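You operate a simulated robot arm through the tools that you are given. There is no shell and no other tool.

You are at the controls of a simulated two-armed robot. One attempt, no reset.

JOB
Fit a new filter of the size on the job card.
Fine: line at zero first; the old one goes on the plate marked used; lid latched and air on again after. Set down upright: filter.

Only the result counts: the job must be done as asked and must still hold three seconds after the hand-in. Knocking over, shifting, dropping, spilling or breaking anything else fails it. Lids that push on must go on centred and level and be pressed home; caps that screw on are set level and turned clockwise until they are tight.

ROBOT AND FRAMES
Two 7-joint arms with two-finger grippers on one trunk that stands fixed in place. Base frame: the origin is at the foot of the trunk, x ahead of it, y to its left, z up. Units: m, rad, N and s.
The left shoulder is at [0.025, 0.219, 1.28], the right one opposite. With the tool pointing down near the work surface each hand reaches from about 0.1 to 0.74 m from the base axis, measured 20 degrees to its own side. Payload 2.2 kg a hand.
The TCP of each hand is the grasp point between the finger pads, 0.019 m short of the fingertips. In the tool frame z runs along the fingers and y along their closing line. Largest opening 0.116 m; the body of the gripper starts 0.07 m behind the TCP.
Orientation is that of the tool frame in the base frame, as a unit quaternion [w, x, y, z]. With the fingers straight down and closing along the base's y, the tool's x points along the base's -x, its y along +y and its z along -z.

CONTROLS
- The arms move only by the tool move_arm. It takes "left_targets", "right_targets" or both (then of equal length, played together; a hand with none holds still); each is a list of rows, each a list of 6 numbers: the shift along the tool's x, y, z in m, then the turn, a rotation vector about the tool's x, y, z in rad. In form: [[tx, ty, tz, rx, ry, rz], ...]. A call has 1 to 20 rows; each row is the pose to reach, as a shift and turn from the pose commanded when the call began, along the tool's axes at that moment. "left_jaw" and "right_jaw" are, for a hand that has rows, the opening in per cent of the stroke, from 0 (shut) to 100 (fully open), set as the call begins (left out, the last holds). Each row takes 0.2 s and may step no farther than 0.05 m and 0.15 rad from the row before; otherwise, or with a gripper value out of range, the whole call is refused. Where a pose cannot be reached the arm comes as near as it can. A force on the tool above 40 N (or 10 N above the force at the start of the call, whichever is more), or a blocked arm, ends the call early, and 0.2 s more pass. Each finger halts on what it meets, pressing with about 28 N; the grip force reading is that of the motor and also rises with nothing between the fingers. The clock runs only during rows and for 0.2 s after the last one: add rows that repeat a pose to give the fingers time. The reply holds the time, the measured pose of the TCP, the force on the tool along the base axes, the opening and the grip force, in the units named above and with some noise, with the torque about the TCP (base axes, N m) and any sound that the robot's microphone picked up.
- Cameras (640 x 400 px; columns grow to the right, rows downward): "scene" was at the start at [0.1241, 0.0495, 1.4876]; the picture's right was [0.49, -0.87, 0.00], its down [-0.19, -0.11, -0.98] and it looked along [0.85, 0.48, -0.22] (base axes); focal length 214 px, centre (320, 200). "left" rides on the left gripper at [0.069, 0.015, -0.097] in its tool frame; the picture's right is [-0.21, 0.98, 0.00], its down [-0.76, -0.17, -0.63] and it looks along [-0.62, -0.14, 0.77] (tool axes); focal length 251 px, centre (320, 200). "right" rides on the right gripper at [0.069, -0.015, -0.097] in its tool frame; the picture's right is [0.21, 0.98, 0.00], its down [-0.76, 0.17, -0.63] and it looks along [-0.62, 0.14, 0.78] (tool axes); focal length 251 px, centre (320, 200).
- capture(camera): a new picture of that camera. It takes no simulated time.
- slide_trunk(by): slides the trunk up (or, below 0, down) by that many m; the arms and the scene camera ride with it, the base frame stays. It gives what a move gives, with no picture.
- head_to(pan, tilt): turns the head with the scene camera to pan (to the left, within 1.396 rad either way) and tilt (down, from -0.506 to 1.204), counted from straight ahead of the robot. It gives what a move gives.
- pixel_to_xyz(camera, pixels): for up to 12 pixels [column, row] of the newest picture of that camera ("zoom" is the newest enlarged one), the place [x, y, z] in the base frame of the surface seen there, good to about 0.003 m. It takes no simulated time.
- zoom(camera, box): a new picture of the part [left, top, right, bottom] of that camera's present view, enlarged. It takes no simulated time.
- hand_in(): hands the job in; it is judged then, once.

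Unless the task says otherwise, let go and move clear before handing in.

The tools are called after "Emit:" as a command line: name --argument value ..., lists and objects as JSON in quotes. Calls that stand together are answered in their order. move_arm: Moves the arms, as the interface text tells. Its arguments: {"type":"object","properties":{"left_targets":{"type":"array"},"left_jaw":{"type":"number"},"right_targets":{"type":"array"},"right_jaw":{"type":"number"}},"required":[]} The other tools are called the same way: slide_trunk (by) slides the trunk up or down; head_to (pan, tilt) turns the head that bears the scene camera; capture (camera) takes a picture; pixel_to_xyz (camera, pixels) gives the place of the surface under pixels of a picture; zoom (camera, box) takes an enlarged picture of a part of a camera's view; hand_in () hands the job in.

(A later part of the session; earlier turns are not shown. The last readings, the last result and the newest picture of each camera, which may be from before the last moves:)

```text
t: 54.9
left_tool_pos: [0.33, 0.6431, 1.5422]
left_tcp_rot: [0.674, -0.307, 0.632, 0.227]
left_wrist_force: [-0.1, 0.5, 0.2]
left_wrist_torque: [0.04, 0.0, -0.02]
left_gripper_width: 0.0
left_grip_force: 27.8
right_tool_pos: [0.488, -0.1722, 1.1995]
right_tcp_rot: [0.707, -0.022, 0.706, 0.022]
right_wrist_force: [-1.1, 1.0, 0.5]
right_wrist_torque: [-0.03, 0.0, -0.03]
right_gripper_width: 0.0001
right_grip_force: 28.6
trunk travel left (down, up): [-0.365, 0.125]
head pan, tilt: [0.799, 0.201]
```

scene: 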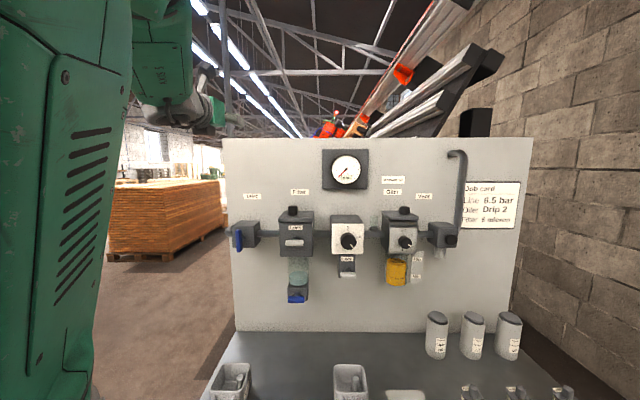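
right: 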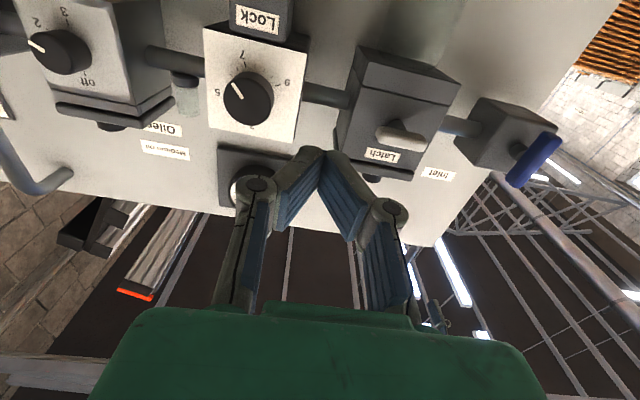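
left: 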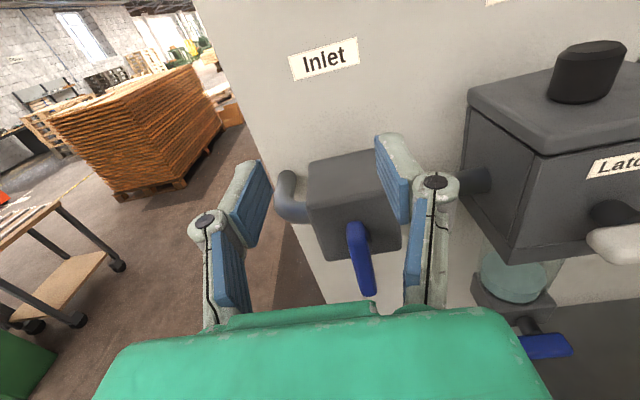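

The roll is done. Now I'll tilt the left hand to point straight down (closing line along the wall) and bring it above and in front of the latch at z≈1.40.

Emit:
move_arm --left_targets '[[0.0144, -0.0113, -0.0022, -0.0098, 0.1436, 0.0084], [0.0289, -0.0227, -0.0043, -0.0195, 0.2873, 0.0169], [0.0433, -0.034, -0.0065, -0.0293, 0.4309, 0.0253], [0.0577, -0.0453, -0.0087, -0.0391, 0.5745, 0.0337], [0.0722, -0.0566, -0.0109, -0.0488, 0.7182, 0.0422], [0.0866, -0.068, -0.013, -0.0586, 0.8618, 0.0506], [0.1011, -0.0793, -0.0152, -0.0683, 1.0055, 0.0591], [0.1155, -0.0906, -0.0174, -0.0781, 1.1491, 0.0675], [0.1299, -0.1019, -0.0196, -0.0879, 1.2927, 0.0759], [0.1444, -0.1133, -0.0217, -0.0976, 1.4364, 0.0844], [0.1588, -0.1246, -0.0239, -0.1074, 1.58, 0.0928], [0.1588, -0.1246, -0.0239, -0.1074, 1.58, 0.0928], [0.1588, -0.1246, -0.0239, -0.1074, 1.58, 0.0928]]'

Emit:
capture --camera "left"

Emit:
capture --camera "scene"

```text
t: 57.7
left_tool_pos: [0.4154, 0.5238, 1.4009]
left_tcp_rot: [0.002, -0.384, 0.923, -0.002]
left_wrist_force: [0.2, 0.3, 0.2]
left_wrist_torque: [-0.03, -0.02, 0.0]
left_gripper_width: 0.0003
left_grip_force: 28.0
left hand out of reach, approached as far as the arm can: row 1, 2, 3
right_tool_pos: [0.4867, -0.1725, 1.2005]
right_tcp_rot: [0.707, -0.022, 0.706, 0.023]
right_wrist_force: [0.2, -0.5, -0.1]
right_wrist_torque: [0.01, 0.02, 0.03]
right_gripper_width: 0.0001
right_grip_force: 28.7
trunk travel left (down, up): [-0.365, 0.125]
head pan, tilt: [0.799, 0.201]
```

```text
taken
```

left: 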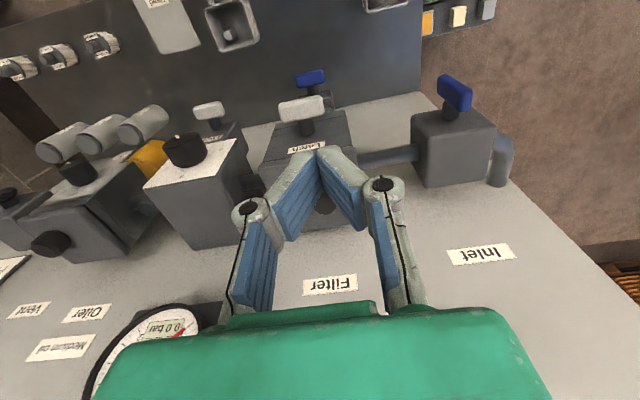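

```text
taken
```

scene: 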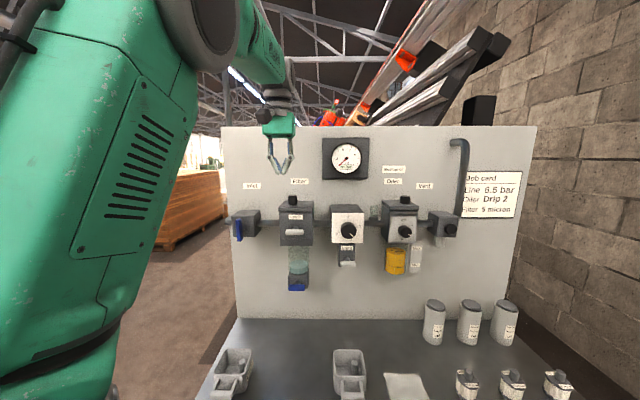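

The left hand points down in front of the filter. The latch bar is at (303,107) in its view; I'll measure it precisely along with the housing.

Emit:
zoom --camera "left" --box '[240, 60, 400, 160]'

Emit:
pixel_to_xyz --camera "left" --pixels '[[283, 110], [303, 107], [322, 103], [303, 100], [303, 113], [308, 125], [290, 140], [330, 135], [270, 145], [350, 120], [303, 118], [310, 150]]'

Emit:
zoom --camera "scene" --box '[220, 180, 380, 280]'

Emit:
pixel_to_xyz --camera "scene" --pixels '[[288, 233], [296, 233], [303, 233], [296, 230], [296, 236], [291, 195], [293, 200], [295, 207], [280, 210], [312, 205]]'

```text
4.00 times, centred on (320, 110) of left
```

zoom: 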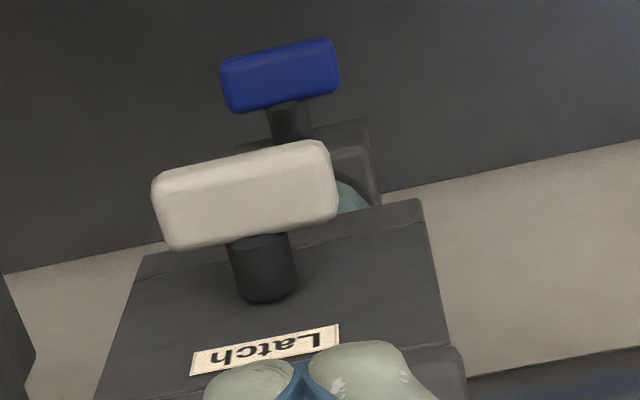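

```text
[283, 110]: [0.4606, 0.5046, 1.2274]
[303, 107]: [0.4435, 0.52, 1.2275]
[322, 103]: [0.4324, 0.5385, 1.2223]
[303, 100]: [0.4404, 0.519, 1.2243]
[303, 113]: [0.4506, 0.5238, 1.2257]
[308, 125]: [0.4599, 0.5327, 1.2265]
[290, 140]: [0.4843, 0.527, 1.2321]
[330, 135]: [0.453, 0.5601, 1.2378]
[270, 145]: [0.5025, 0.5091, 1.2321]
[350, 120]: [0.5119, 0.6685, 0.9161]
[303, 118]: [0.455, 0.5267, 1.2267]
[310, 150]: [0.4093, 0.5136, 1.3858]
```

```text
4.00 times, centred on (300, 230) of scene
```

zoom: 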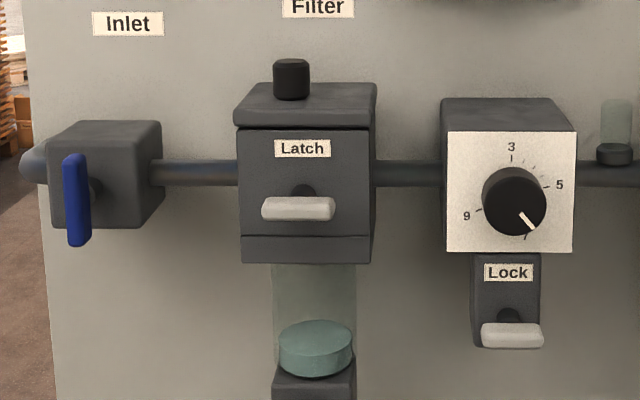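

```text
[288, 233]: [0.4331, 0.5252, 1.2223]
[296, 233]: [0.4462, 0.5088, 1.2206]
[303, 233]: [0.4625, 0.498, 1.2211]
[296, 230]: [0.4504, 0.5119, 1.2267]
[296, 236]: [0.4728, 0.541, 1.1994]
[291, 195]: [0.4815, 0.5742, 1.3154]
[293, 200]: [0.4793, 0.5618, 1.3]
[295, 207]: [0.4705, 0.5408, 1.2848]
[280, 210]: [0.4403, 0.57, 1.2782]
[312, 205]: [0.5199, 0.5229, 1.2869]
```

The bar spans s≈-0.075 to -0.026, top z≈1.228, d≈0.676–0.689, with its pivot near s=-0.050, z=1.2205. I'll come straight down on its left end with closed fingertips and try a small CCW push.

Emit:
move_arm --left_targets '[[-0.004, 0.0005, 0.04, 0, 0, 0], [-0.008, 0.001, 0.08, 0, 0, 0], [-0.013, 0.001, 0.115, 0, 0, 0], [-0.013, 0.001, 0.143, 0, 0, 0], [-0.013, 0.001, 0.152, 0, 0, 0], [-0.013, 0.0018, 0.157, 0, 0, 0], [-0.013, 0.0018, 0.1604, 0, 0, 0], [-0.013, 0.0018, 0.1604, 0, 0, 0]]'

Emit:
zoom --camera "scene" --box '[220, 180, 380, 280]'

Emit:
capture --camera "left"

```text
t: 59.5
left_tool_pos: [0.4228, 0.534, 1.2483]
left_tcp_rot: [0.01, -0.384, 0.923, -0.001]
left_wrist_force: [0.0, -2.2, 10.7]
left_wrist_torque: [-0.1, -0.04, 0.02]
left_gripper_width: 0.0
left_grip_force: 27.7
right_tool_pos: [0.4868, -0.1729, 1.1993]
right_tcp_rot: [0.708, -0.021, 0.706, 0.022]
right_wrist_force: [-0.4, -0.1, -0.6]
right_wrist_torque: [-0.02, 0.03, -0.02]
right_gripper_width: 0.0001
right_grip_force: 28.0
trunk travel left (down, up): [-0.365, 0.125]
head pan, tilt: [0.799, 0.201]
stopped in row 8 (left hand): the force on the tool passed its limit at 42 N (the readings are from after the stop); the commanded pose is now the measured one
```

```text
4.00 times, centred on (300, 230) of scene
```

zoom: 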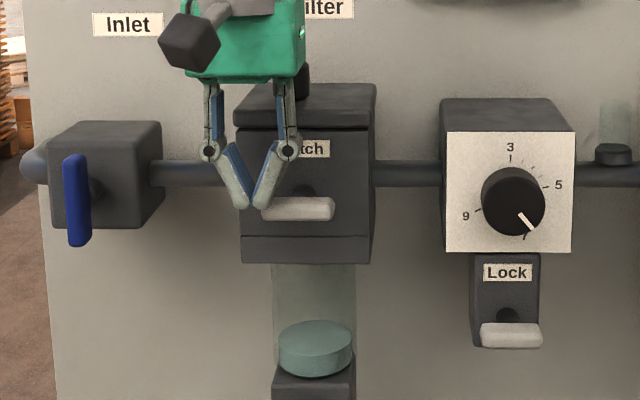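

```text
taken
```

left: 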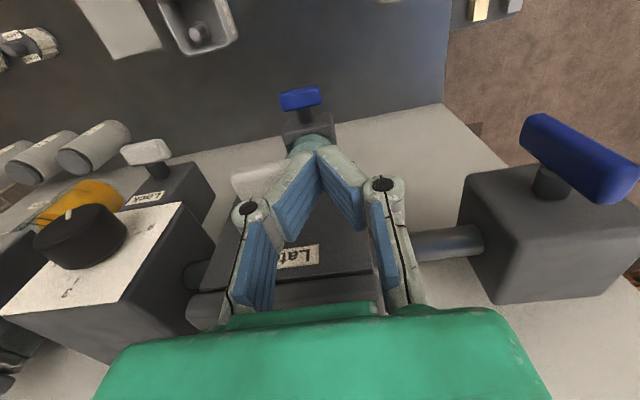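

Pressing the left end stopped at 42 N without the bar moving, so CCW is blocked. I'll lift off, shift to the right end and try clockwise.

Emit:
move_arm --left_targets '[[0, 0, -0.015, 0, 0, 0], [0, -0.03, -0.018, 0, 0, 0], [0, -0.056, -0.018, 0, 0, 0], [0, -0.056, -0.008, 0, 0, 0], [0, -0.056, 0.0, 0, 0, 0], [0, -0.057, 0.004, 0, 0, 0], [0, -0.0575, 0.008, 0, 0, 0], [0, -0.0575, 0.008, 0, 0, 0]]'

Emit:
zoom --camera "scene" --box '[220, 180, 380, 280]'

Emit:
capture --camera "left"

```text
t: 61.4
left_tool_pos: [0.4634, 0.4957, 1.2381]
left_tcp_rot: [0.007, -0.385, 0.923, -0.001]
left_wrist_force: [0.3, -0.5, -0.2]
left_wrist_torque: [-0.01, 0.0, 0.0]
left_gripper_width: 0.0
left_grip_force: 27.9
right_tool_pos: [0.4862, -0.171, 1.1997]
right_tcp_rot: [0.708, -0.022, 0.705, 0.022]
right_wrist_force: [-0.5, 0.1, -0.2]
right_wrist_torque: [0.0, -0.02, 0.0]
right_gripper_width: 0.0001
right_grip_force: 27.2
trunk travel left (down, up): [-0.365, 0.125]
head pan, tilt: [0.799, 0.201]
```

```text
4.00 times, centred on (300, 230) of scene
```

zoom: 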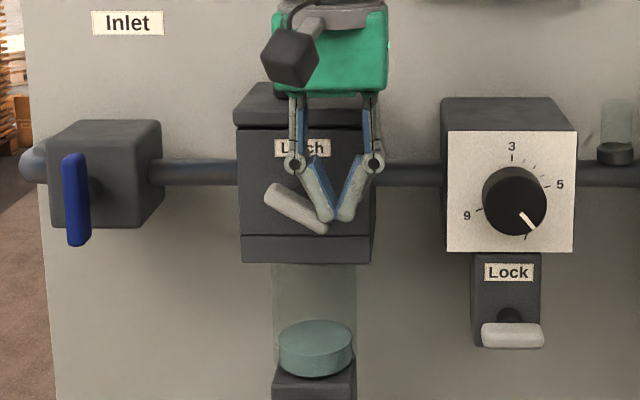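

```text
taken
```

left: 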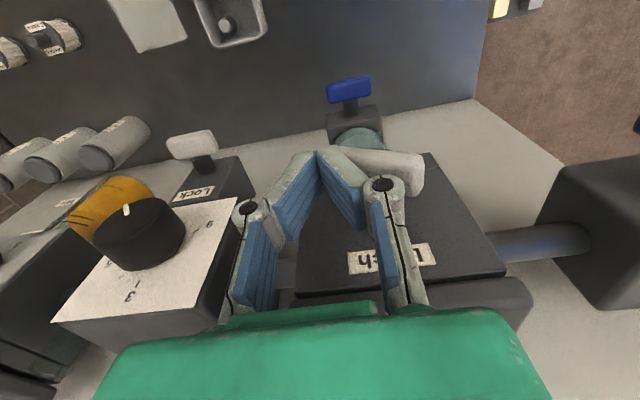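

Clockwise works: the bar has tilted about 32° (right end down). The V-shaped fingers can't finish from this side, so I'll lift over to the upper-left end and push it to the right until the bar is vertical.

Emit:
move_arm --left_targets '[[0, 0.0, -0.02, 0, 0, 0], [0, 0.005, -0.038, 0, 0, 0], [0, 0.045, -0.038, 0, 0, 0], [0, 0.076, -0.035, 0, 0, 0], [0, 0.076, -0.009, 0, 0, 0], [0, 0.07, -0.009, 0, 0, 0], [0, 0.065, -0.01, 0, 0, 0], [0, 0.06, -0.011, 0, 0, 0], [0, 0.055, -0.013, 0, 0, 0], [0, 0.055, -0.013, 0, 0, 0]]'

Emit:
zoom --camera "scene" --box '[220, 180, 380, 280]'

Emit:
capture --camera "left"

```text
t: 63.5
left_tool_pos: [0.4216, 0.5369, 1.2509]
left_tcp_rot: [0.009, -0.384, 0.923, -0.001]
left_wrist_force: [-14.5, 11.4, 9.9]
left_wrist_torque: [0.1, 0.19, -0.07]
left_gripper_width: 0.0
left_grip_force: 28.2
right_tool_pos: [0.4838, -0.1696, 1.2022]
right_tcp_rot: [0.709, -0.023, 0.704, 0.022]
right_wrist_force: [-0.1, 0.9, -0.2]
right_wrist_torque: [-0.03, -0.01, 0.04]
right_gripper_width: 0.0
right_grip_force: 28.2
trunk travel left (down, up): [-0.365, 0.125]
head pan, tilt: [0.799, 0.201]
```

```text
4.00 times, centred on (300, 230) of scene
```

zoom: 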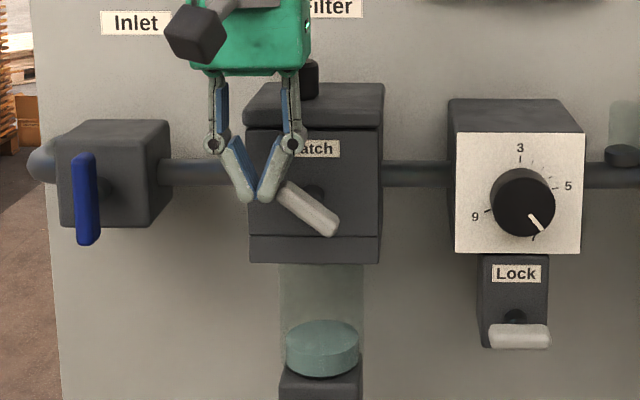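

```text
taken
```

left: 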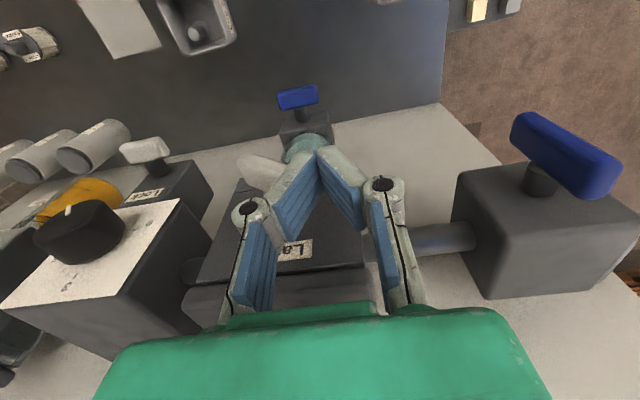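

The bar is at about 40°, but this push is mostly toward the pivot (18 N, poor leverage). I'll go back to the right end and push it further down to about 60° first.

Emit:
move_arm --left_targets '[[0, 0.006, -0.015, 0, 0, 0], [0, 0.0, -0.032, 0, 0, 0], [0, -0.04, -0.032, 0, 0, 0], [0, -0.064, -0.022, 0, 0, 0], [0, -0.064, 0.004, 0, 0, 0], [0, -0.063, 0.015, 0, 0, 0], [0, -0.06, 0.021, 0, 0, 0], [0, -0.057, 0.025, 0, 0, 0], [0, -0.053, 0.028, 0, 0, 0], [0, -0.053, 0.028, 0, 0, 0]]'

Emit:
zoom --camera "scene" --box '[220, 180, 380, 280]'

```text
t: 65.8
left_tool_pos: [0.4639, 0.4957, 1.2226]
left_tcp_rot: [0.008, -0.384, 0.923, -0.001]
left_wrist_force: [3.5, -3.7, 1.9]
left_wrist_torque: [0.03, 0.06, -0.04]
left_gripper_width: 0.0
left_grip_force: 28.1
right_tool_pos: [0.4867, -0.1718, 1.1993]
right_tcp_rot: [0.708, -0.021, 0.705, 0.022]
right_wrist_force: [-0.2, -0.1, -0.9]
right_wrist_torque: [0.03, -0.01, 0.02]
right_gripper_width: 0.0
right_grip_force: 28.3
trunk travel left (down, up): [-0.365, 0.125]
head pan, tilt: [0.799, 0.201]
```

```text
4.00 times, centred on (300, 230) of scene
```

zoom: 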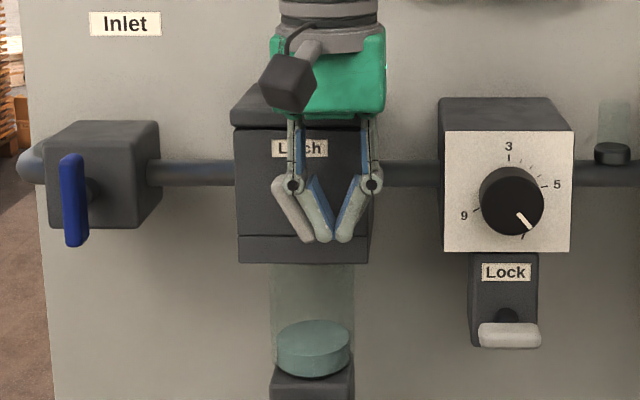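

The bar is now at about 58–60°, flush with the slanted finger. I'll tilt the tool about the wall normal so the finger edge swings the bar on to vertical.

Emit:
move_arm --left_targets '[[0, 0.001, 0, -0.14, 0, 0], [0, 0.002, 0, -0.28, 0, 0], [0, 0.003, 0, -0.42, 0, 0], [0, 0.004, 0, -0.54, 0, 0], [0, 0.004, 0, -0.54, 0, 0]]'

Emit:
zoom --camera "scene" --box '[220, 180, 380, 280]'

```text
t: 67.0
left_tool_pos: [0.461, 0.4971, 1.2222]
left_tcp_rot: [-0.095, -0.372, 0.89, 0.245]
left_wrist_force: [6.8, -5.9, -3.7]
left_wrist_torque: [-0.06, -0.07, -0.06]
left_gripper_width: 0.0
left_grip_force: 28.1
right_tool_pos: [0.4867, -0.1726, 1.1996]
right_tcp_rot: [0.708, -0.021, 0.706, 0.022]
right_wrist_force: [0.2, -0.3, 0.6]
right_wrist_torque: [-0.01, -0.02, 0.0]
right_gripper_width: 0.0
right_grip_force: 27.8
trunk travel left (down, up): [-0.365, 0.125]
head pan, tilt: [0.799, 0.201]
```

```text
4.00 times, centred on (300, 230) of scene
```

zoom: 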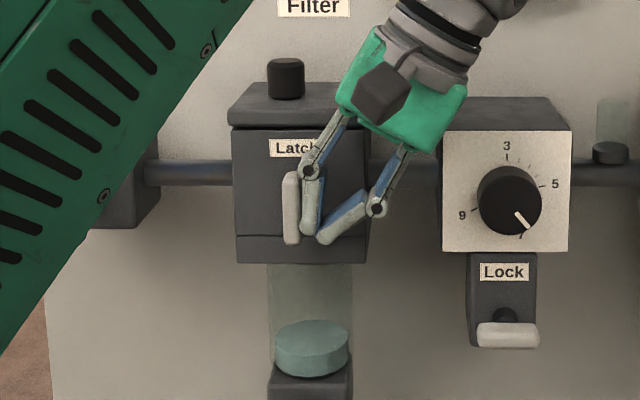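

The bar now stands vertical. I'll nudge slightly further to feel the unlatched stop.

Emit:
move_arm --left_targets '[[0, 0.0, 0, -0.06, 0, 0], [0, 0.0005, 0, -0.12, 0, 0], [0, 0.0005, 0, -0.12, 0, 0]]'

Emit:
zoom --camera "scene" --box '[240, 190, 340, 260]'

```text
t: 67.8
left_tool_pos: [0.4627, 0.4974, 1.2234]
left_tcp_rot: [-0.117, -0.365, 0.874, 0.299]
left_wrist_force: [11.8, -7.3, -7.3]
left_wrist_torque: [-0.18, -0.19, -0.08]
left_gripper_width: 0.0001
left_grip_force: 28.3
right_tool_pos: [0.4888, -0.1735, 1.1987]
right_tcp_rot: [0.708, -0.02, 0.706, 0.023]
right_wrist_force: [0.5, 1.0, 0.0]
right_wrist_torque: [0.02, 0.0, 0.03]
right_gripper_width: 0.0001
right_grip_force: 27.8
trunk travel left (down, up): [-0.365, 0.125]
head pan, tilt: [0.799, 0.201]
```

```text
5.71 times, centred on (290, 225) of scene
```

zoom: 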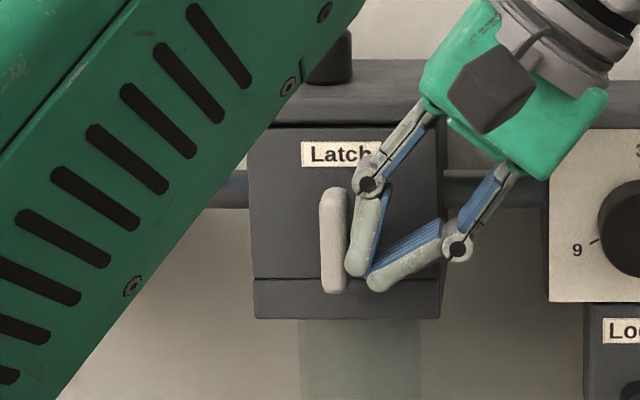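

The bar is vertical and reading 13 N against its stop, so the latch is released. I'll withdraw up and right along the tool, return it to pointing down, and rise to look at the lid.

Emit:
move_arm --left_targets '[[0, 0, -0.03, 0, 0, 0], [0, 0, -0.07, 0, 0, 0], [0.002, 0.03, -0.085, 0.13, 0, 0], [0.004, 0.06, -0.1, 0.26, 0, 0], [0.006, 0.09, -0.11, 0.4, 0, 0], [0.008, 0.115, -0.12, 0.53, 0, 0], [0.008, 0.128, -0.1245, 0.66, 0, 0], [0.008, 0.128, -0.1245, 0.66, 0, 0], [0.008, 0.128, -0.1245, 0.66, 0, 0]]' --left_jaw 0

Emit:
capture --camera "left"

Emit:
capture --camera "scene"

```text
t: 69.8
left_tool_pos: [0.4344, 0.5097, 1.4003]
left_tcp_rot: [0.008, -0.385, 0.923, -0.001]
left_wrist_force: [-0.6, -0.6, 0.5]
left_wrist_torque: [0.0, 0.01, -0.01]
left_gripper_width: 0.0003
left_grip_force: 27.6
right_tool_pos: [0.4856, -0.1711, 1.2005]
right_tcp_rot: [0.708, -0.023, 0.706, 0.023]
right_wrist_force: [-0.6, 0.0, -0.1]
right_wrist_torque: [-0.03, -0.01, -0.01]
right_gripper_width: 0.0
right_grip_force: 28.5
trunk travel left (down, up): [-0.365, 0.125]
head pan, tilt: [0.799, 0.201]
```

```text
taken
```

left: 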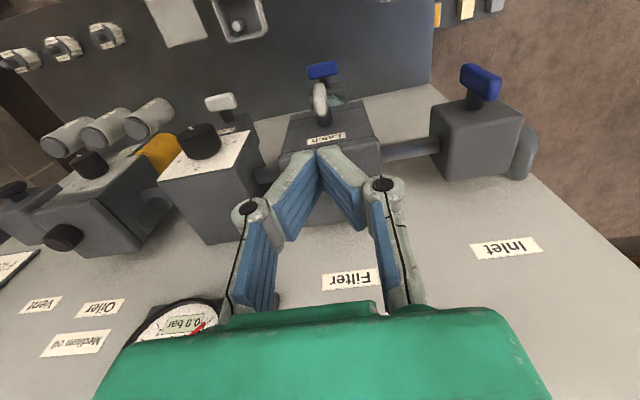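

```text
taken
```

scene: 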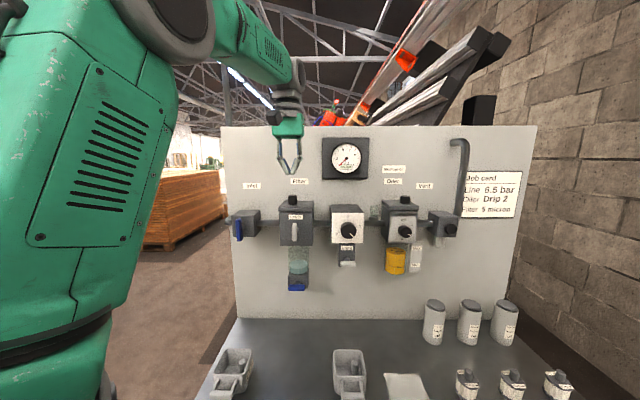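

The latch bar is vertical and the gauge reads 0.0. I'll zoom in on the lid knob from the scene camera to pin down its position before lifting.

Emit:
zoom --camera "scene" --box '[266, 185, 330, 225]'

Emit:
pixel_to_xyz --camera "zoom" --pixels '[[260, 115], [222, 160], [260, 160], [300, 160], [260, 200], [150, 230], [450, 230], [180, 165], [440, 165], [260, 112], [235, 112], [285, 112]]'

```text
10.00 times, centred on (298, 205) of scene
```

zoom: 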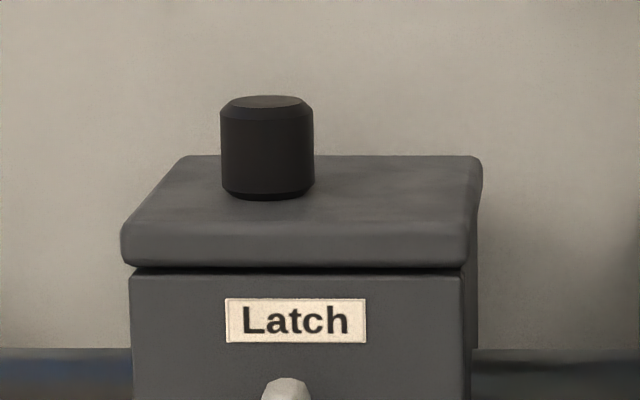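

```text
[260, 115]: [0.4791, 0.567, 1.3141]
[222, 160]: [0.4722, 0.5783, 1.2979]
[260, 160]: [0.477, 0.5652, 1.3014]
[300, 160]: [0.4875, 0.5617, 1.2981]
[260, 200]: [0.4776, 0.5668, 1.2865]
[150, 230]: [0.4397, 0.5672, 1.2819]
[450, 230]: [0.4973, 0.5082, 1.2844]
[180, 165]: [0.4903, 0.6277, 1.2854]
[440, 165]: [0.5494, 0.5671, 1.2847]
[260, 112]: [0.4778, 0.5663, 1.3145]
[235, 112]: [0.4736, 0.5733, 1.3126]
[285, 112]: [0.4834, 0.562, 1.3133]
```

The knob axis is at about s=-0.0625, d=0.7517 (x≈0.487, y≈0.576), spanning z 1.286–1.314. I'll open the jaws halfway and move above the knob, pausing at z≈1.36 to check alignment.

Emit:
move_arm --left_targets '[[-0.02, 0.0, 0.0, 0, 0, 0], [-0.045, 0.003, 0.01, 0, 0, 0], [-0.07, 0.006, 0.02, 0, 0, 0], [-0.0842, 0.0093, 0.035, 0, 0, 0], [-0.0842, 0.0093, 0.035, 0, 0, 0], [-0.0842, 0.0093, 0.035, 0, 0, 0]]' --left_jaw 55

Emit:
capture --camera "left"

Emit:
zoom --camera "scene" --box '[230, 100, 390, 260]'

```text
t: 71.2
left_tool_pos: [0.487, 0.5773, 1.3657]
left_tcp_rot: [0.008, -0.384, 0.923, -0.001]
left_wrist_force: [-0.4, -0.1, -0.2]
left_wrist_torque: [0.01, 0.0, 0.01]
left_gripper_width: 0.0636
left_grip_force: 0.1
right_tool_pos: [0.4871, -0.1704, 1.1996]
right_tcp_rot: [0.708, -0.021, 0.706, 0.022]
right_wrist_force: [-0.5, 1.0, 0.3]
right_wrist_torque: [-0.04, 0.03, -0.02]
right_gripper_width: 0.0001
right_grip_force: 28.0
trunk travel left (down, up): [-0.365, 0.125]
head pan, tilt: [0.799, 0.201]
```

```text
taken
```

left: 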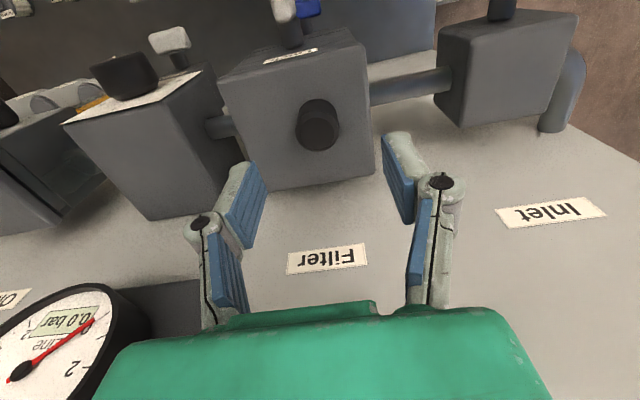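

```text
2.50 times, centred on (310, 180) of scene
```

zoom: 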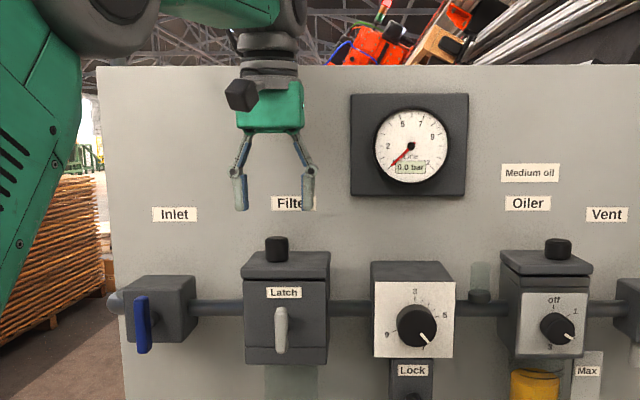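

The knob shows at about (318,128), close to the tool axis. I'll zoom in to check the depth alignment before descending.

Emit:
zoom --camera "left" --box '[256, 80, 384, 160]'

Emit:
pixel_to_xyz --camera "zoom" --pixels '[[315, 280], [260, 280], [370, 280], [315, 240], [315, 320], [315, 120], [230, 300], [420, 200]]'

```text
5.00 times, centred on (320, 120) of left
```

zoom: 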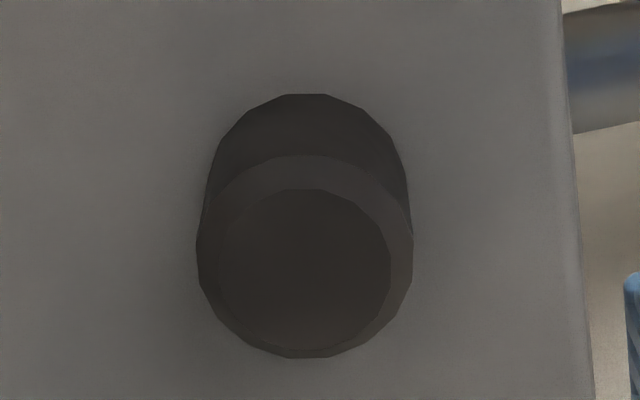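

```text
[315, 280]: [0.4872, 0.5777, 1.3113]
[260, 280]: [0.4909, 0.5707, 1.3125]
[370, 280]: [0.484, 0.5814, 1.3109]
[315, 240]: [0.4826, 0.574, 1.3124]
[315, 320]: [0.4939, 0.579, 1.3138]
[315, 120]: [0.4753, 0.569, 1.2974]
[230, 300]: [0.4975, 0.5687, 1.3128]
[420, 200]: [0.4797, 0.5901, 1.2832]
```

The knob's top centre is at about [0.487,0.5765] and the TCP at [0.487,0.577], so they're aligned. I'll descend to z≈1.309 (tips just above the lid) and close.

Emit:
move_arm --left_targets '[[0, 0, 0.03, 0, 0, 0], [0, 0, 0.05, 0, 0, 0], [0, 0, 0.057, 0, 0, 0], [0, 0, 0.057, 0, 0, 0]]'

Emit:
move_arm --left_targets '[[0, 0, 0, 0, 0, 0], [0, 0, 0, 0, 0, 0], [0, 0, 0, 0, 0, 0]]' --left_jaw 0

Emit:
capture --camera "left"

Emit:
zoom --camera "scene" --box '[230, 140, 370, 260]'

```text
t: 72.2
left_tool_pos: [0.4884, 0.5783, 1.3086]
left_tcp_rot: [0.008, -0.384, 0.923, -0.001]
left_wrist_force: [0.2, -1.1, 1.1]
left_wrist_torque: [0.02, 0.03, -0.02]
left_gripper_width: 0.0638
left_grip_force: 0.0
right_tool_pos: [0.4876, -0.1713, 1.1996]
right_tcp_rot: [0.708, -0.021, 0.705, 0.021]
right_wrist_force: [-0.3, 0.1, -0.4]
right_wrist_torque: [0.04, 0.02, 0.03]
right_gripper_width: 0.0002
right_grip_force: 28.1
trunk travel left (down, up): [-0.365, 0.125]
head pan, tilt: [0.799, 0.201]
```

```text
t: 73.0
left_tool_pos: [0.4895, 0.5769, 1.3074]
left_tcp_rot: [0.007, -0.384, 0.923, -0.001]
left_wrist_force: [1.5, -2.1, -1.9]
left_wrist_torque: [0.04, -0.09, 0.0]
left_gripper_width: 0.0286
left_grip_force: 45.0
right_tool_pos: [0.4876, -0.1694, 1.2007]
right_tcp_rot: [0.708, -0.021, 0.705, 0.022]
right_wrist_force: [-0.4, -0.1, 0.7]
right_wrist_torque: [0.01, 0.02, -0.02]
right_gripper_width: 0.0
right_grip_force: 27.8
trunk travel left (down, up): [-0.365, 0.125]
head pan, tilt: [0.799, 0.201]
```

```text
taken
```

left: 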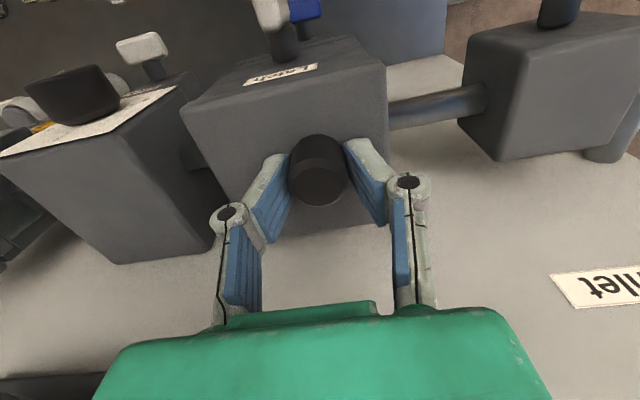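

```text
3.33 times, centred on (300, 200) of scene
```

zoom: 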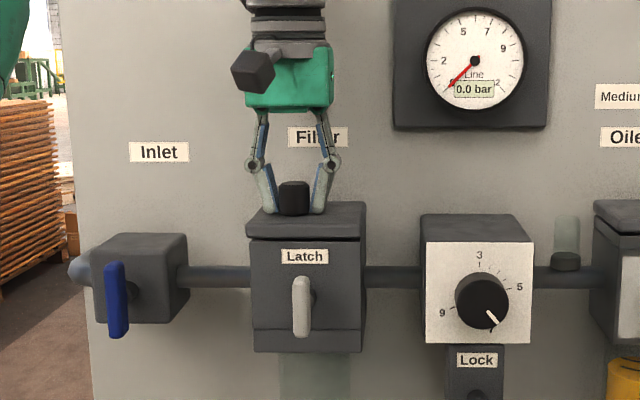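

The knob is held (28.6 mm, grip 45 N). I'll lift gently in small steps to see if the lid comes straight off.

Emit:
move_arm --left_targets '[[0, 0, -0.004, 0, 0, 0], [0, 0, -0.008, 0, 0, 0], [0, 0, -0.014, 0, 0, 0], [0, 0, -0.02, 0, 0, 0], [0, 0, -0.02, 0, 0, 0]]'

Emit:
zoom --camera "scene" --box '[230, 140, 370, 260]'

```text
t: 74.2
left_tool_pos: [0.4902, 0.5814, 1.3244]
left_tcp_rot: [0.006, -0.385, 0.923, -0.001]
left_wrist_force: [2.0, -0.4, -32.6]
left_wrist_torque: [0.23, -0.24, 0.02]
left_gripper_width: 0.0288
left_grip_force: 45.0
right_tool_pos: [0.4888, -0.1671, 1.2]
right_tcp_rot: [0.707, -0.022, 0.706, 0.021]
right_wrist_force: [-0.7, 0.1, 0.3]
right_wrist_torque: [0.0, -0.01, 0.02]
right_gripper_width: 0.0
right_grip_force: 27.9
trunk travel left (down, up): [-0.365, 0.125]
head pan, tilt: [0.799, 0.201]
```

```text
3.33 times, centred on (300, 200) of scene
```

zoom: 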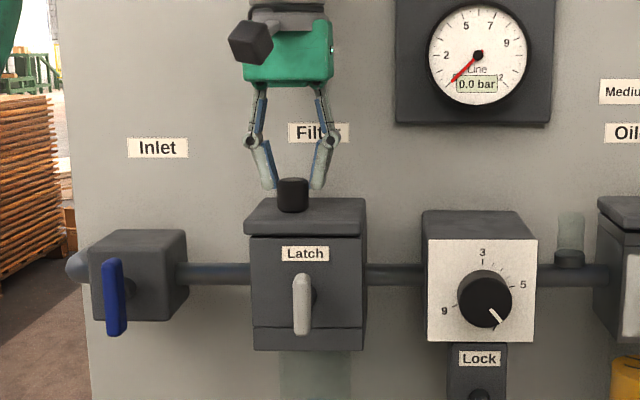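

The fingers slid up the knob at 32.6 N and the lid did not move, so it is still held. I'll release, back up, and study the lid and latch closely.

Emit:
move_arm --left_targets '[[0, 0, 0.004, 0, 0, 0], [0, 0, 0.004, 0, 0, 0], [0, 0, -0.03, 0, 0, 0], [0.04, 0, -0.06, 0, 0, 0], [0.08, 0, -0.08, 0, 0, 0], [0.12, 0, -0.09, 0, 0, 0], [0.12, 0, -0.09, 0, 0, 0], [0.12, 0, -0.09, 0, 0, 0]]' --left_jaw 55

Emit:
capture --camera "left"

Emit:
zoom --camera "scene" --box '[262, 185, 342, 265]'

Emit:
zoom --camera "left" --box '[220, 50, 420, 175]'

```text
t: 76.0
left_tool_pos: [0.403, 0.498, 1.4144]
left_tcp_rot: [0.006, -0.384, 0.923, -0.003]
left_wrist_force: [-0.2, 1.2, -0.6]
left_wrist_torque: [-0.06, -0.06, 0.0]
left_gripper_width: 0.0638
left_grip_force: 0.0
right_tool_pos: [0.4881, -0.1633, 1.2003]
right_tcp_rot: [0.708, -0.024, 0.705, 0.021]
right_wrist_force: [-0.1, 0.3, -0.8]
right_wrist_torque: [0.0, 0.0, -0.03]
right_gripper_width: 0.0
right_grip_force: 27.8
trunk travel left (down, up): [-0.365, 0.125]
head pan, tilt: [0.799, 0.201]
```

```text
taken
```

left: 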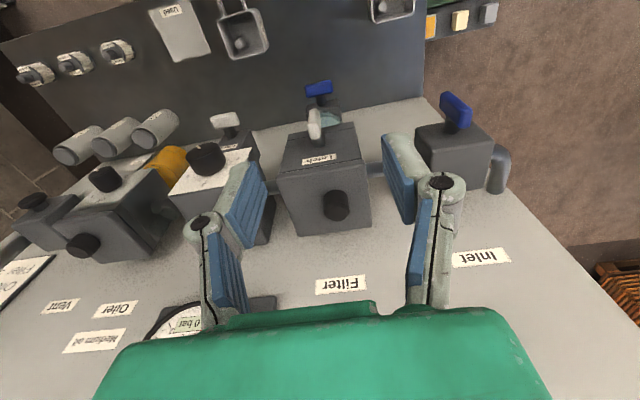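

```text
5.00 times, centred on (302, 225) of scene
```

zoom: 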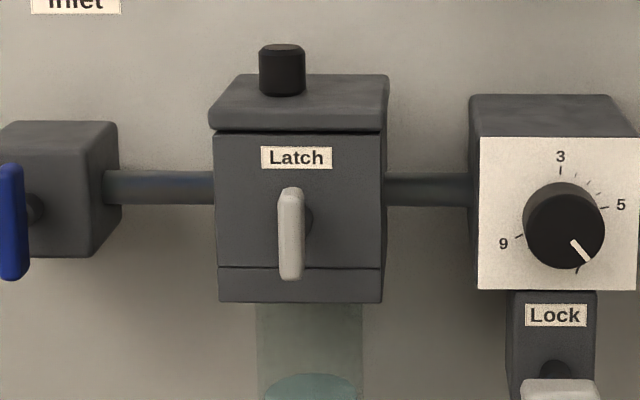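

```text
3.20 times, centred on (320, 112) of left
```

zoom: 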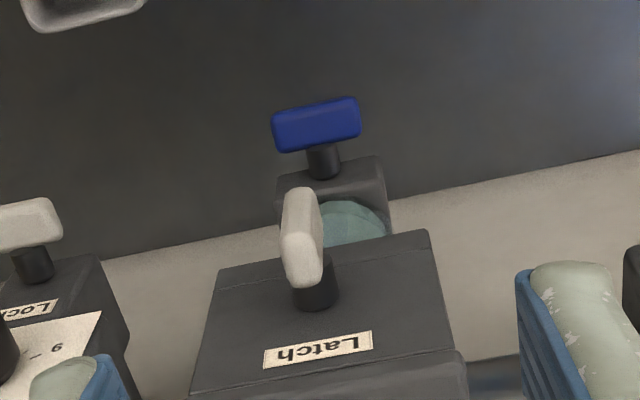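

The latch looks vertical, yet the lid is rigidly held. I'll grip the bar's upper end from above and try turning it further clockwise, to find its true stop.

Emit:
move_arm --left_targets '[[-0.015, -0.006, 0.04, 0, 0, 0], [-0.03, -0.012, 0.08, 0, 0, 0], [-0.041, -0.0172, 0.12, 0, 0, 0], [-0.041, -0.0172, 0.14, 0, 0, 0], [-0.041, -0.0172, 0.14, 0, 0, 0], [-0.041, -0.0172, 0.14, 0, 0, 0]]' --left_jaw 40

Emit:
zoom --camera "scene" --box '[262, 165, 342, 265]'

Emit:
capture --camera "left"

```text
t: 77.3
left_tool_pos: [0.4463, 0.5049, 1.2779]
left_tcp_rot: [0.009, -0.383, 0.924, 0.001]
left_wrist_force: [-0.3, 0.2, 0.2]
left_wrist_torque: [-0.01, -0.01, -0.01]
left_gripper_width: 0.0462
left_grip_force: 0.1
right_tool_pos: [0.4862, -0.1753, 1.1984]
right_tcp_rot: [0.708, -0.019, 0.706, 0.023]
right_wrist_force: [0.0, -0.2, 0.2]
right_wrist_torque: [-0.03, 0.01, 0.01]
right_gripper_width: 0.0001
right_grip_force: 28.1
trunk travel left (down, up): [-0.365, 0.125]
head pan, tilt: [0.799, 0.201]
```

```text
4.00 times, centred on (302, 215) of scene
```

zoom: 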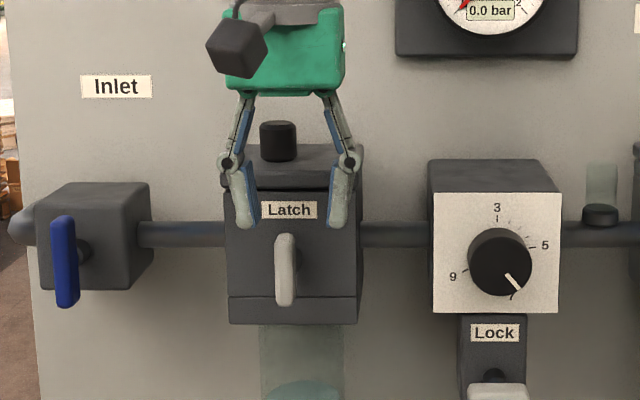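

```text
taken
```

left: 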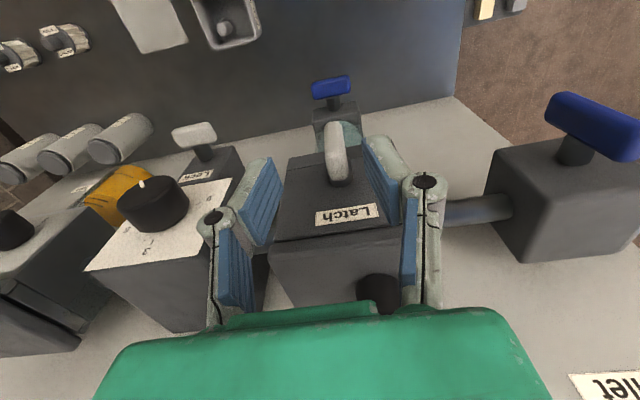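

The bar is at column ~338 versus the TCP at 320, so I'm about 9 mm too far right. I'll correct, descend over the bar's top and close on it.

Emit:
move_arm --left_targets '[[-0.006, 0.009, 0.0, 0, 0, 0], [-0.006, 0.009, 0.015, 0, 0, 0], [-0.006, 0.009, 0.031, 0, 0, 0], [-0.006, 0.009, 0.031, 0, 0, 0]]'

Emit:
move_arm --left_targets '[[0, 0, 0, 0, 0, 0], [0, 0, 0, 0, 0, 0], [0, 0, 0, 0, 0, 0]]' --left_jaw 0

Emit:
zoom --camera "scene" --box '[262, 165, 342, 265]'

```text
t: 78.3
left_tool_pos: [0.443, 0.519, 1.247]
left_tcp_rot: [0.008, -0.383, 0.924, 0.0]
left_wrist_force: [-0.3, -0.5, 0.5]
left_wrist_torque: [0.0, -0.03, 0.0]
left_gripper_width: 0.0464
left_grip_force: 0.0
right_tool_pos: [0.4865, -0.1717, 1.2009]
right_tcp_rot: [0.708, -0.023, 0.705, 0.024]
right_wrist_force: [0.6, 0.7, 0.2]
right_wrist_torque: [-0.01, -0.01, 0.0]
right_gripper_width: 0.0001
right_grip_force: 27.6
trunk travel left (down, up): [-0.365, 0.125]
head pan, tilt: [0.799, 0.201]
```

```text
t: 79.2
left_tool_pos: [0.4457, 0.5186, 1.2465]
left_tcp_rot: [0.008, -0.384, 0.923, 0.0]
left_wrist_force: [14.0, -7.6, -5.2]
left_wrist_torque: [0.65, -1.07, 0.07]
left_gripper_width: 0.0147
left_grip_force: 41.0
right_tool_pos: [0.4893, -0.1724, 1.199]
right_tcp_rot: [0.707, -0.021, 0.706, 0.023]
right_wrist_force: [0.0, -0.4, -1.0]
right_wrist_torque: [-0.02, 0.0, -0.01]
right_gripper_width: 0.0
right_grip_force: 27.9
trunk travel left (down, up): [-0.365, 0.125]
head pan, tilt: [0.799, 0.201]
```

```text
4.00 times, centred on (302, 215) of scene
```

zoom: 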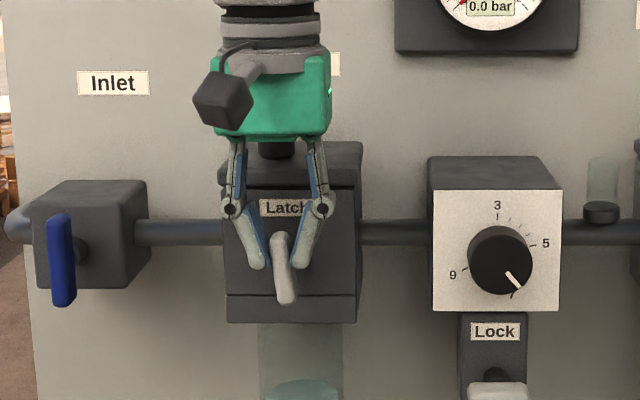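

The bar is gripped (14.7 mm) and leans about 5° left. I'll turn it clockwise around its pivot in small steps and watch for the stop.

Emit:
move_arm --left_targets '[[0, -0.003, 0, -0.05, 0, 0], [0, -0.005, 0.0002, -0.12, 0, 0], [0, -0.007, 0.0006, -0.2, 0, 0], [0, -0.009, 0.0012, -0.28, 0, 0], [0, -0.009, 0.0012, -0.28, 0, 0]]'

Emit:
zoom --camera "scene" --box '[262, 165, 342, 265]'

```text
t: 80.3
left_tool_pos: [0.4503, 0.5134, 1.2468]
left_tcp_rot: [-0.045, -0.381, 0.915, 0.129]
left_wrist_force: [7.1, 2.1, 7.8]
left_wrist_torque: [-0.31, 0.14, -0.23]
left_gripper_width: 0.015
left_grip_force: 40.9
right_tool_pos: [0.4868, -0.1713, 1.2008]
right_tcp_rot: [0.707, -0.023, 0.706, 0.023]
right_wrist_force: [-0.2, -0.2, 0.1]
right_wrist_torque: [0.02, -0.04, 0.0]
right_gripper_width: 0.0
right_grip_force: 28.2
trunk travel left (down, up): [-0.365, 0.125]
head pan, tilt: [0.799, 0.201]
```

```text
4.00 times, centred on (302, 215) of scene
```

zoom: 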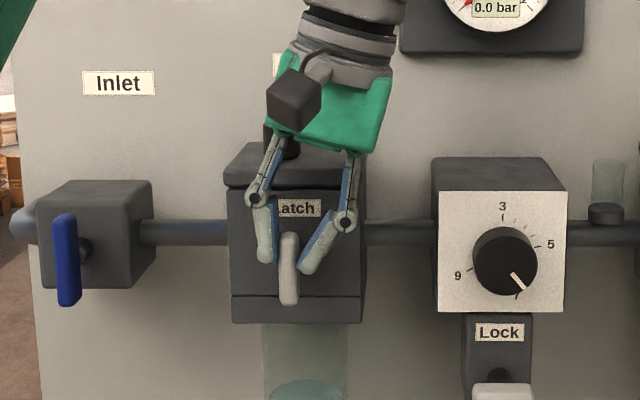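

The bar came back to vertical (90°). I'll push a bit further right to check whether 90° is a hard stop.

Emit:
move_arm --left_targets '[[0, -0.003, 0.0, -0.08, 0, 0], [0, -0.006, 0.001, -0.16, 0, 0], [0, -0.008, 0.0015, -0.22, 0, 0], [0, -0.008, 0.0015, -0.22, 0, 0]]'

Emit:
zoom --camera "scene" --box '[262, 165, 342, 265]'

```text
t: 81.3
left_tool_pos: [0.4522, 0.5126, 1.2444]
left_tcp_rot: [-0.087, -0.375, 0.894, 0.229]
left_wrist_force: [-7.3, 19.0, 26.3]
left_wrist_torque: [-1.19, 0.03, -0.05]
left_gripper_width: 0.0198
left_grip_force: 44.3
right_tool_pos: [0.4846, -0.1691, 1.2027]
right_tcp_rot: [0.709, -0.023, 0.704, 0.022]
right_wrist_force: [-0.5, 0.0, 0.3]
right_wrist_torque: [-0.01, -0.02, -0.01]
right_gripper_width: 0.0
right_grip_force: 27.7
trunk travel left (down, up): [-0.365, 0.125]
head pan, tilt: [0.799, 0.201]
```

```text
4.00 times, centred on (302, 215) of scene
```

zoom: 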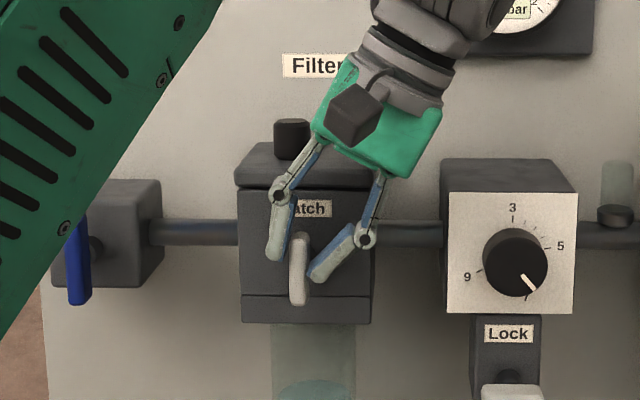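

The bar stops hard at about 90–92° (0.8 Nm, 18 N), so the latch is fully open now. I'll release the bar, return upright, and try the lid again.

Emit:
move_arm --left_targets '[[0, 0, 0, 0, 0, 0], [0, 0, 0, 0, 0, 0], [0, 0, -0.03, 0, 0, 0], [0, 0, -0.06, 0, 0, 0], [0, 0.015, -0.075, 0.14, 0, 0], [0, 0.03, -0.085, 0.28, 0, 0], [0, 0.045, -0.095, 0.4, 0, 0], [0, 0.055, -0.1, 0.5, 0, 0], [0, 0.055, -0.1, 0.5, 0, 0], [0, 0.055, -0.1, 0.5, 0, 0]]' --left_jaw 50

Emit:
zoom --camera "scene" --box '[262, 165, 342, 265]'

Emit:
capture --camera "left"

```text
t: 83.5
left_tool_pos: [0.4537, 0.5061, 1.3557]
left_tcp_rot: [0.008, -0.383, 0.924, -0.001]
left_wrist_force: [-1.0, 0.0, 0.3]
left_wrist_torque: [-0.05, 0.04, 0.03]
left_gripper_width: 0.058
left_grip_force: 0.0
right_tool_pos: [0.4868, -0.1726, 1.1996]
right_tcp_rot: [0.708, -0.021, 0.706, 0.023]
right_wrist_force: [-0.5, 0.6, -0.1]
right_wrist_torque: [0.01, 0.01, -0.01]
right_gripper_width: 0.0
right_grip_force: 28.1
trunk travel left (down, up): [-0.365, 0.125]
head pan, tilt: [0.799, 0.201]
```

```text
4.00 times, centred on (302, 215) of scene
```

zoom: 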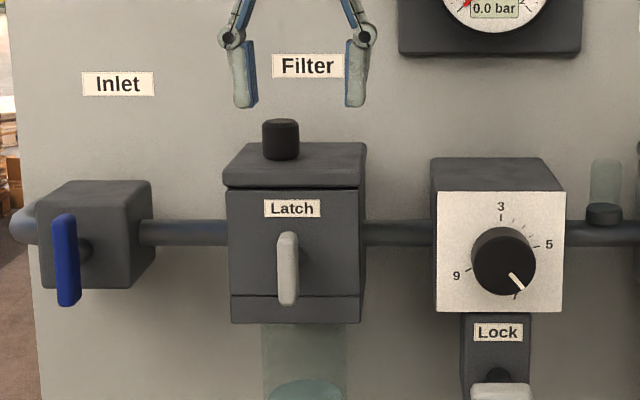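

```text
taken
```

left: 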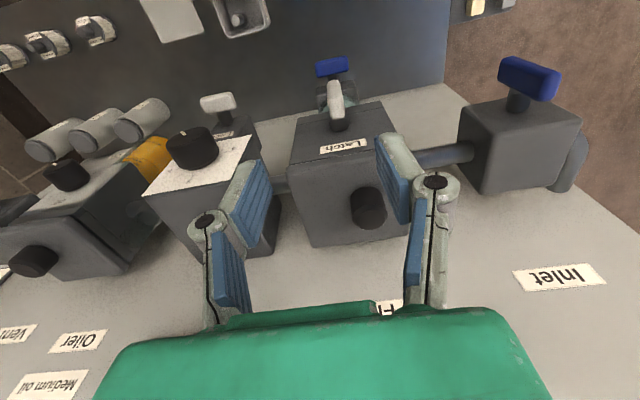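

The latch is at its open stop. I'll re-grip the knob as low as possible and try lifting again.

Emit:
move_arm --left_targets '[[-0.025, 0.01, -0.005, 0, 0, 0], [-0.05, 0.018, -0.005, 0, 0, 0], [-0.073, 0.0254, 0.0, 0, 0, 0], [-0.073, 0.0254, 0.0, 0, 0, 0], [-0.073, 0.0254, 0.0, 0, 0, 0]]' --left_jaw 55

Emit:
capture --camera "left"

```text
t: 84.8
left_tool_pos: [0.4875, 0.5774, 1.3589]
left_tcp_rot: [0.008, -0.384, 0.923, -0.001]
left_wrist_force: [0.1, 0.3, -0.7]
left_wrist_torque: [0.04, 0.01, 0.02]
left_gripper_width: 0.064
left_grip_force: 0.0
right_tool_pos: [0.4862, -0.1721, 1.2005]
right_tcp_rot: [0.708, -0.021, 0.706, 0.022]
right_wrist_force: [-0.1, 0.1, -0.8]
right_wrist_torque: [0.0, 0.04, 0.01]
right_gripper_width: 0.0
right_grip_force: 27.6
trunk travel left (down, up): [-0.365, 0.125]
head pan, tilt: [0.799, 0.201]
```

```text
taken
```

left: 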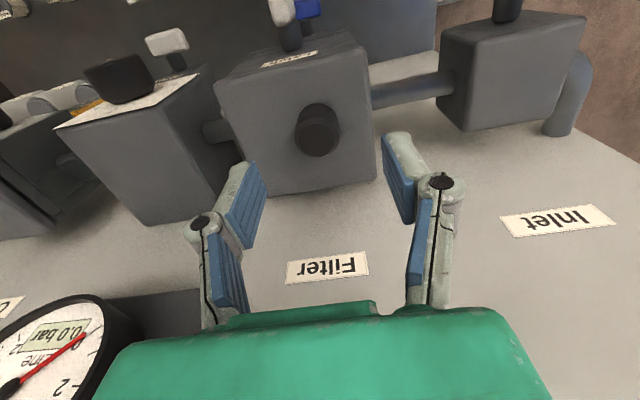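

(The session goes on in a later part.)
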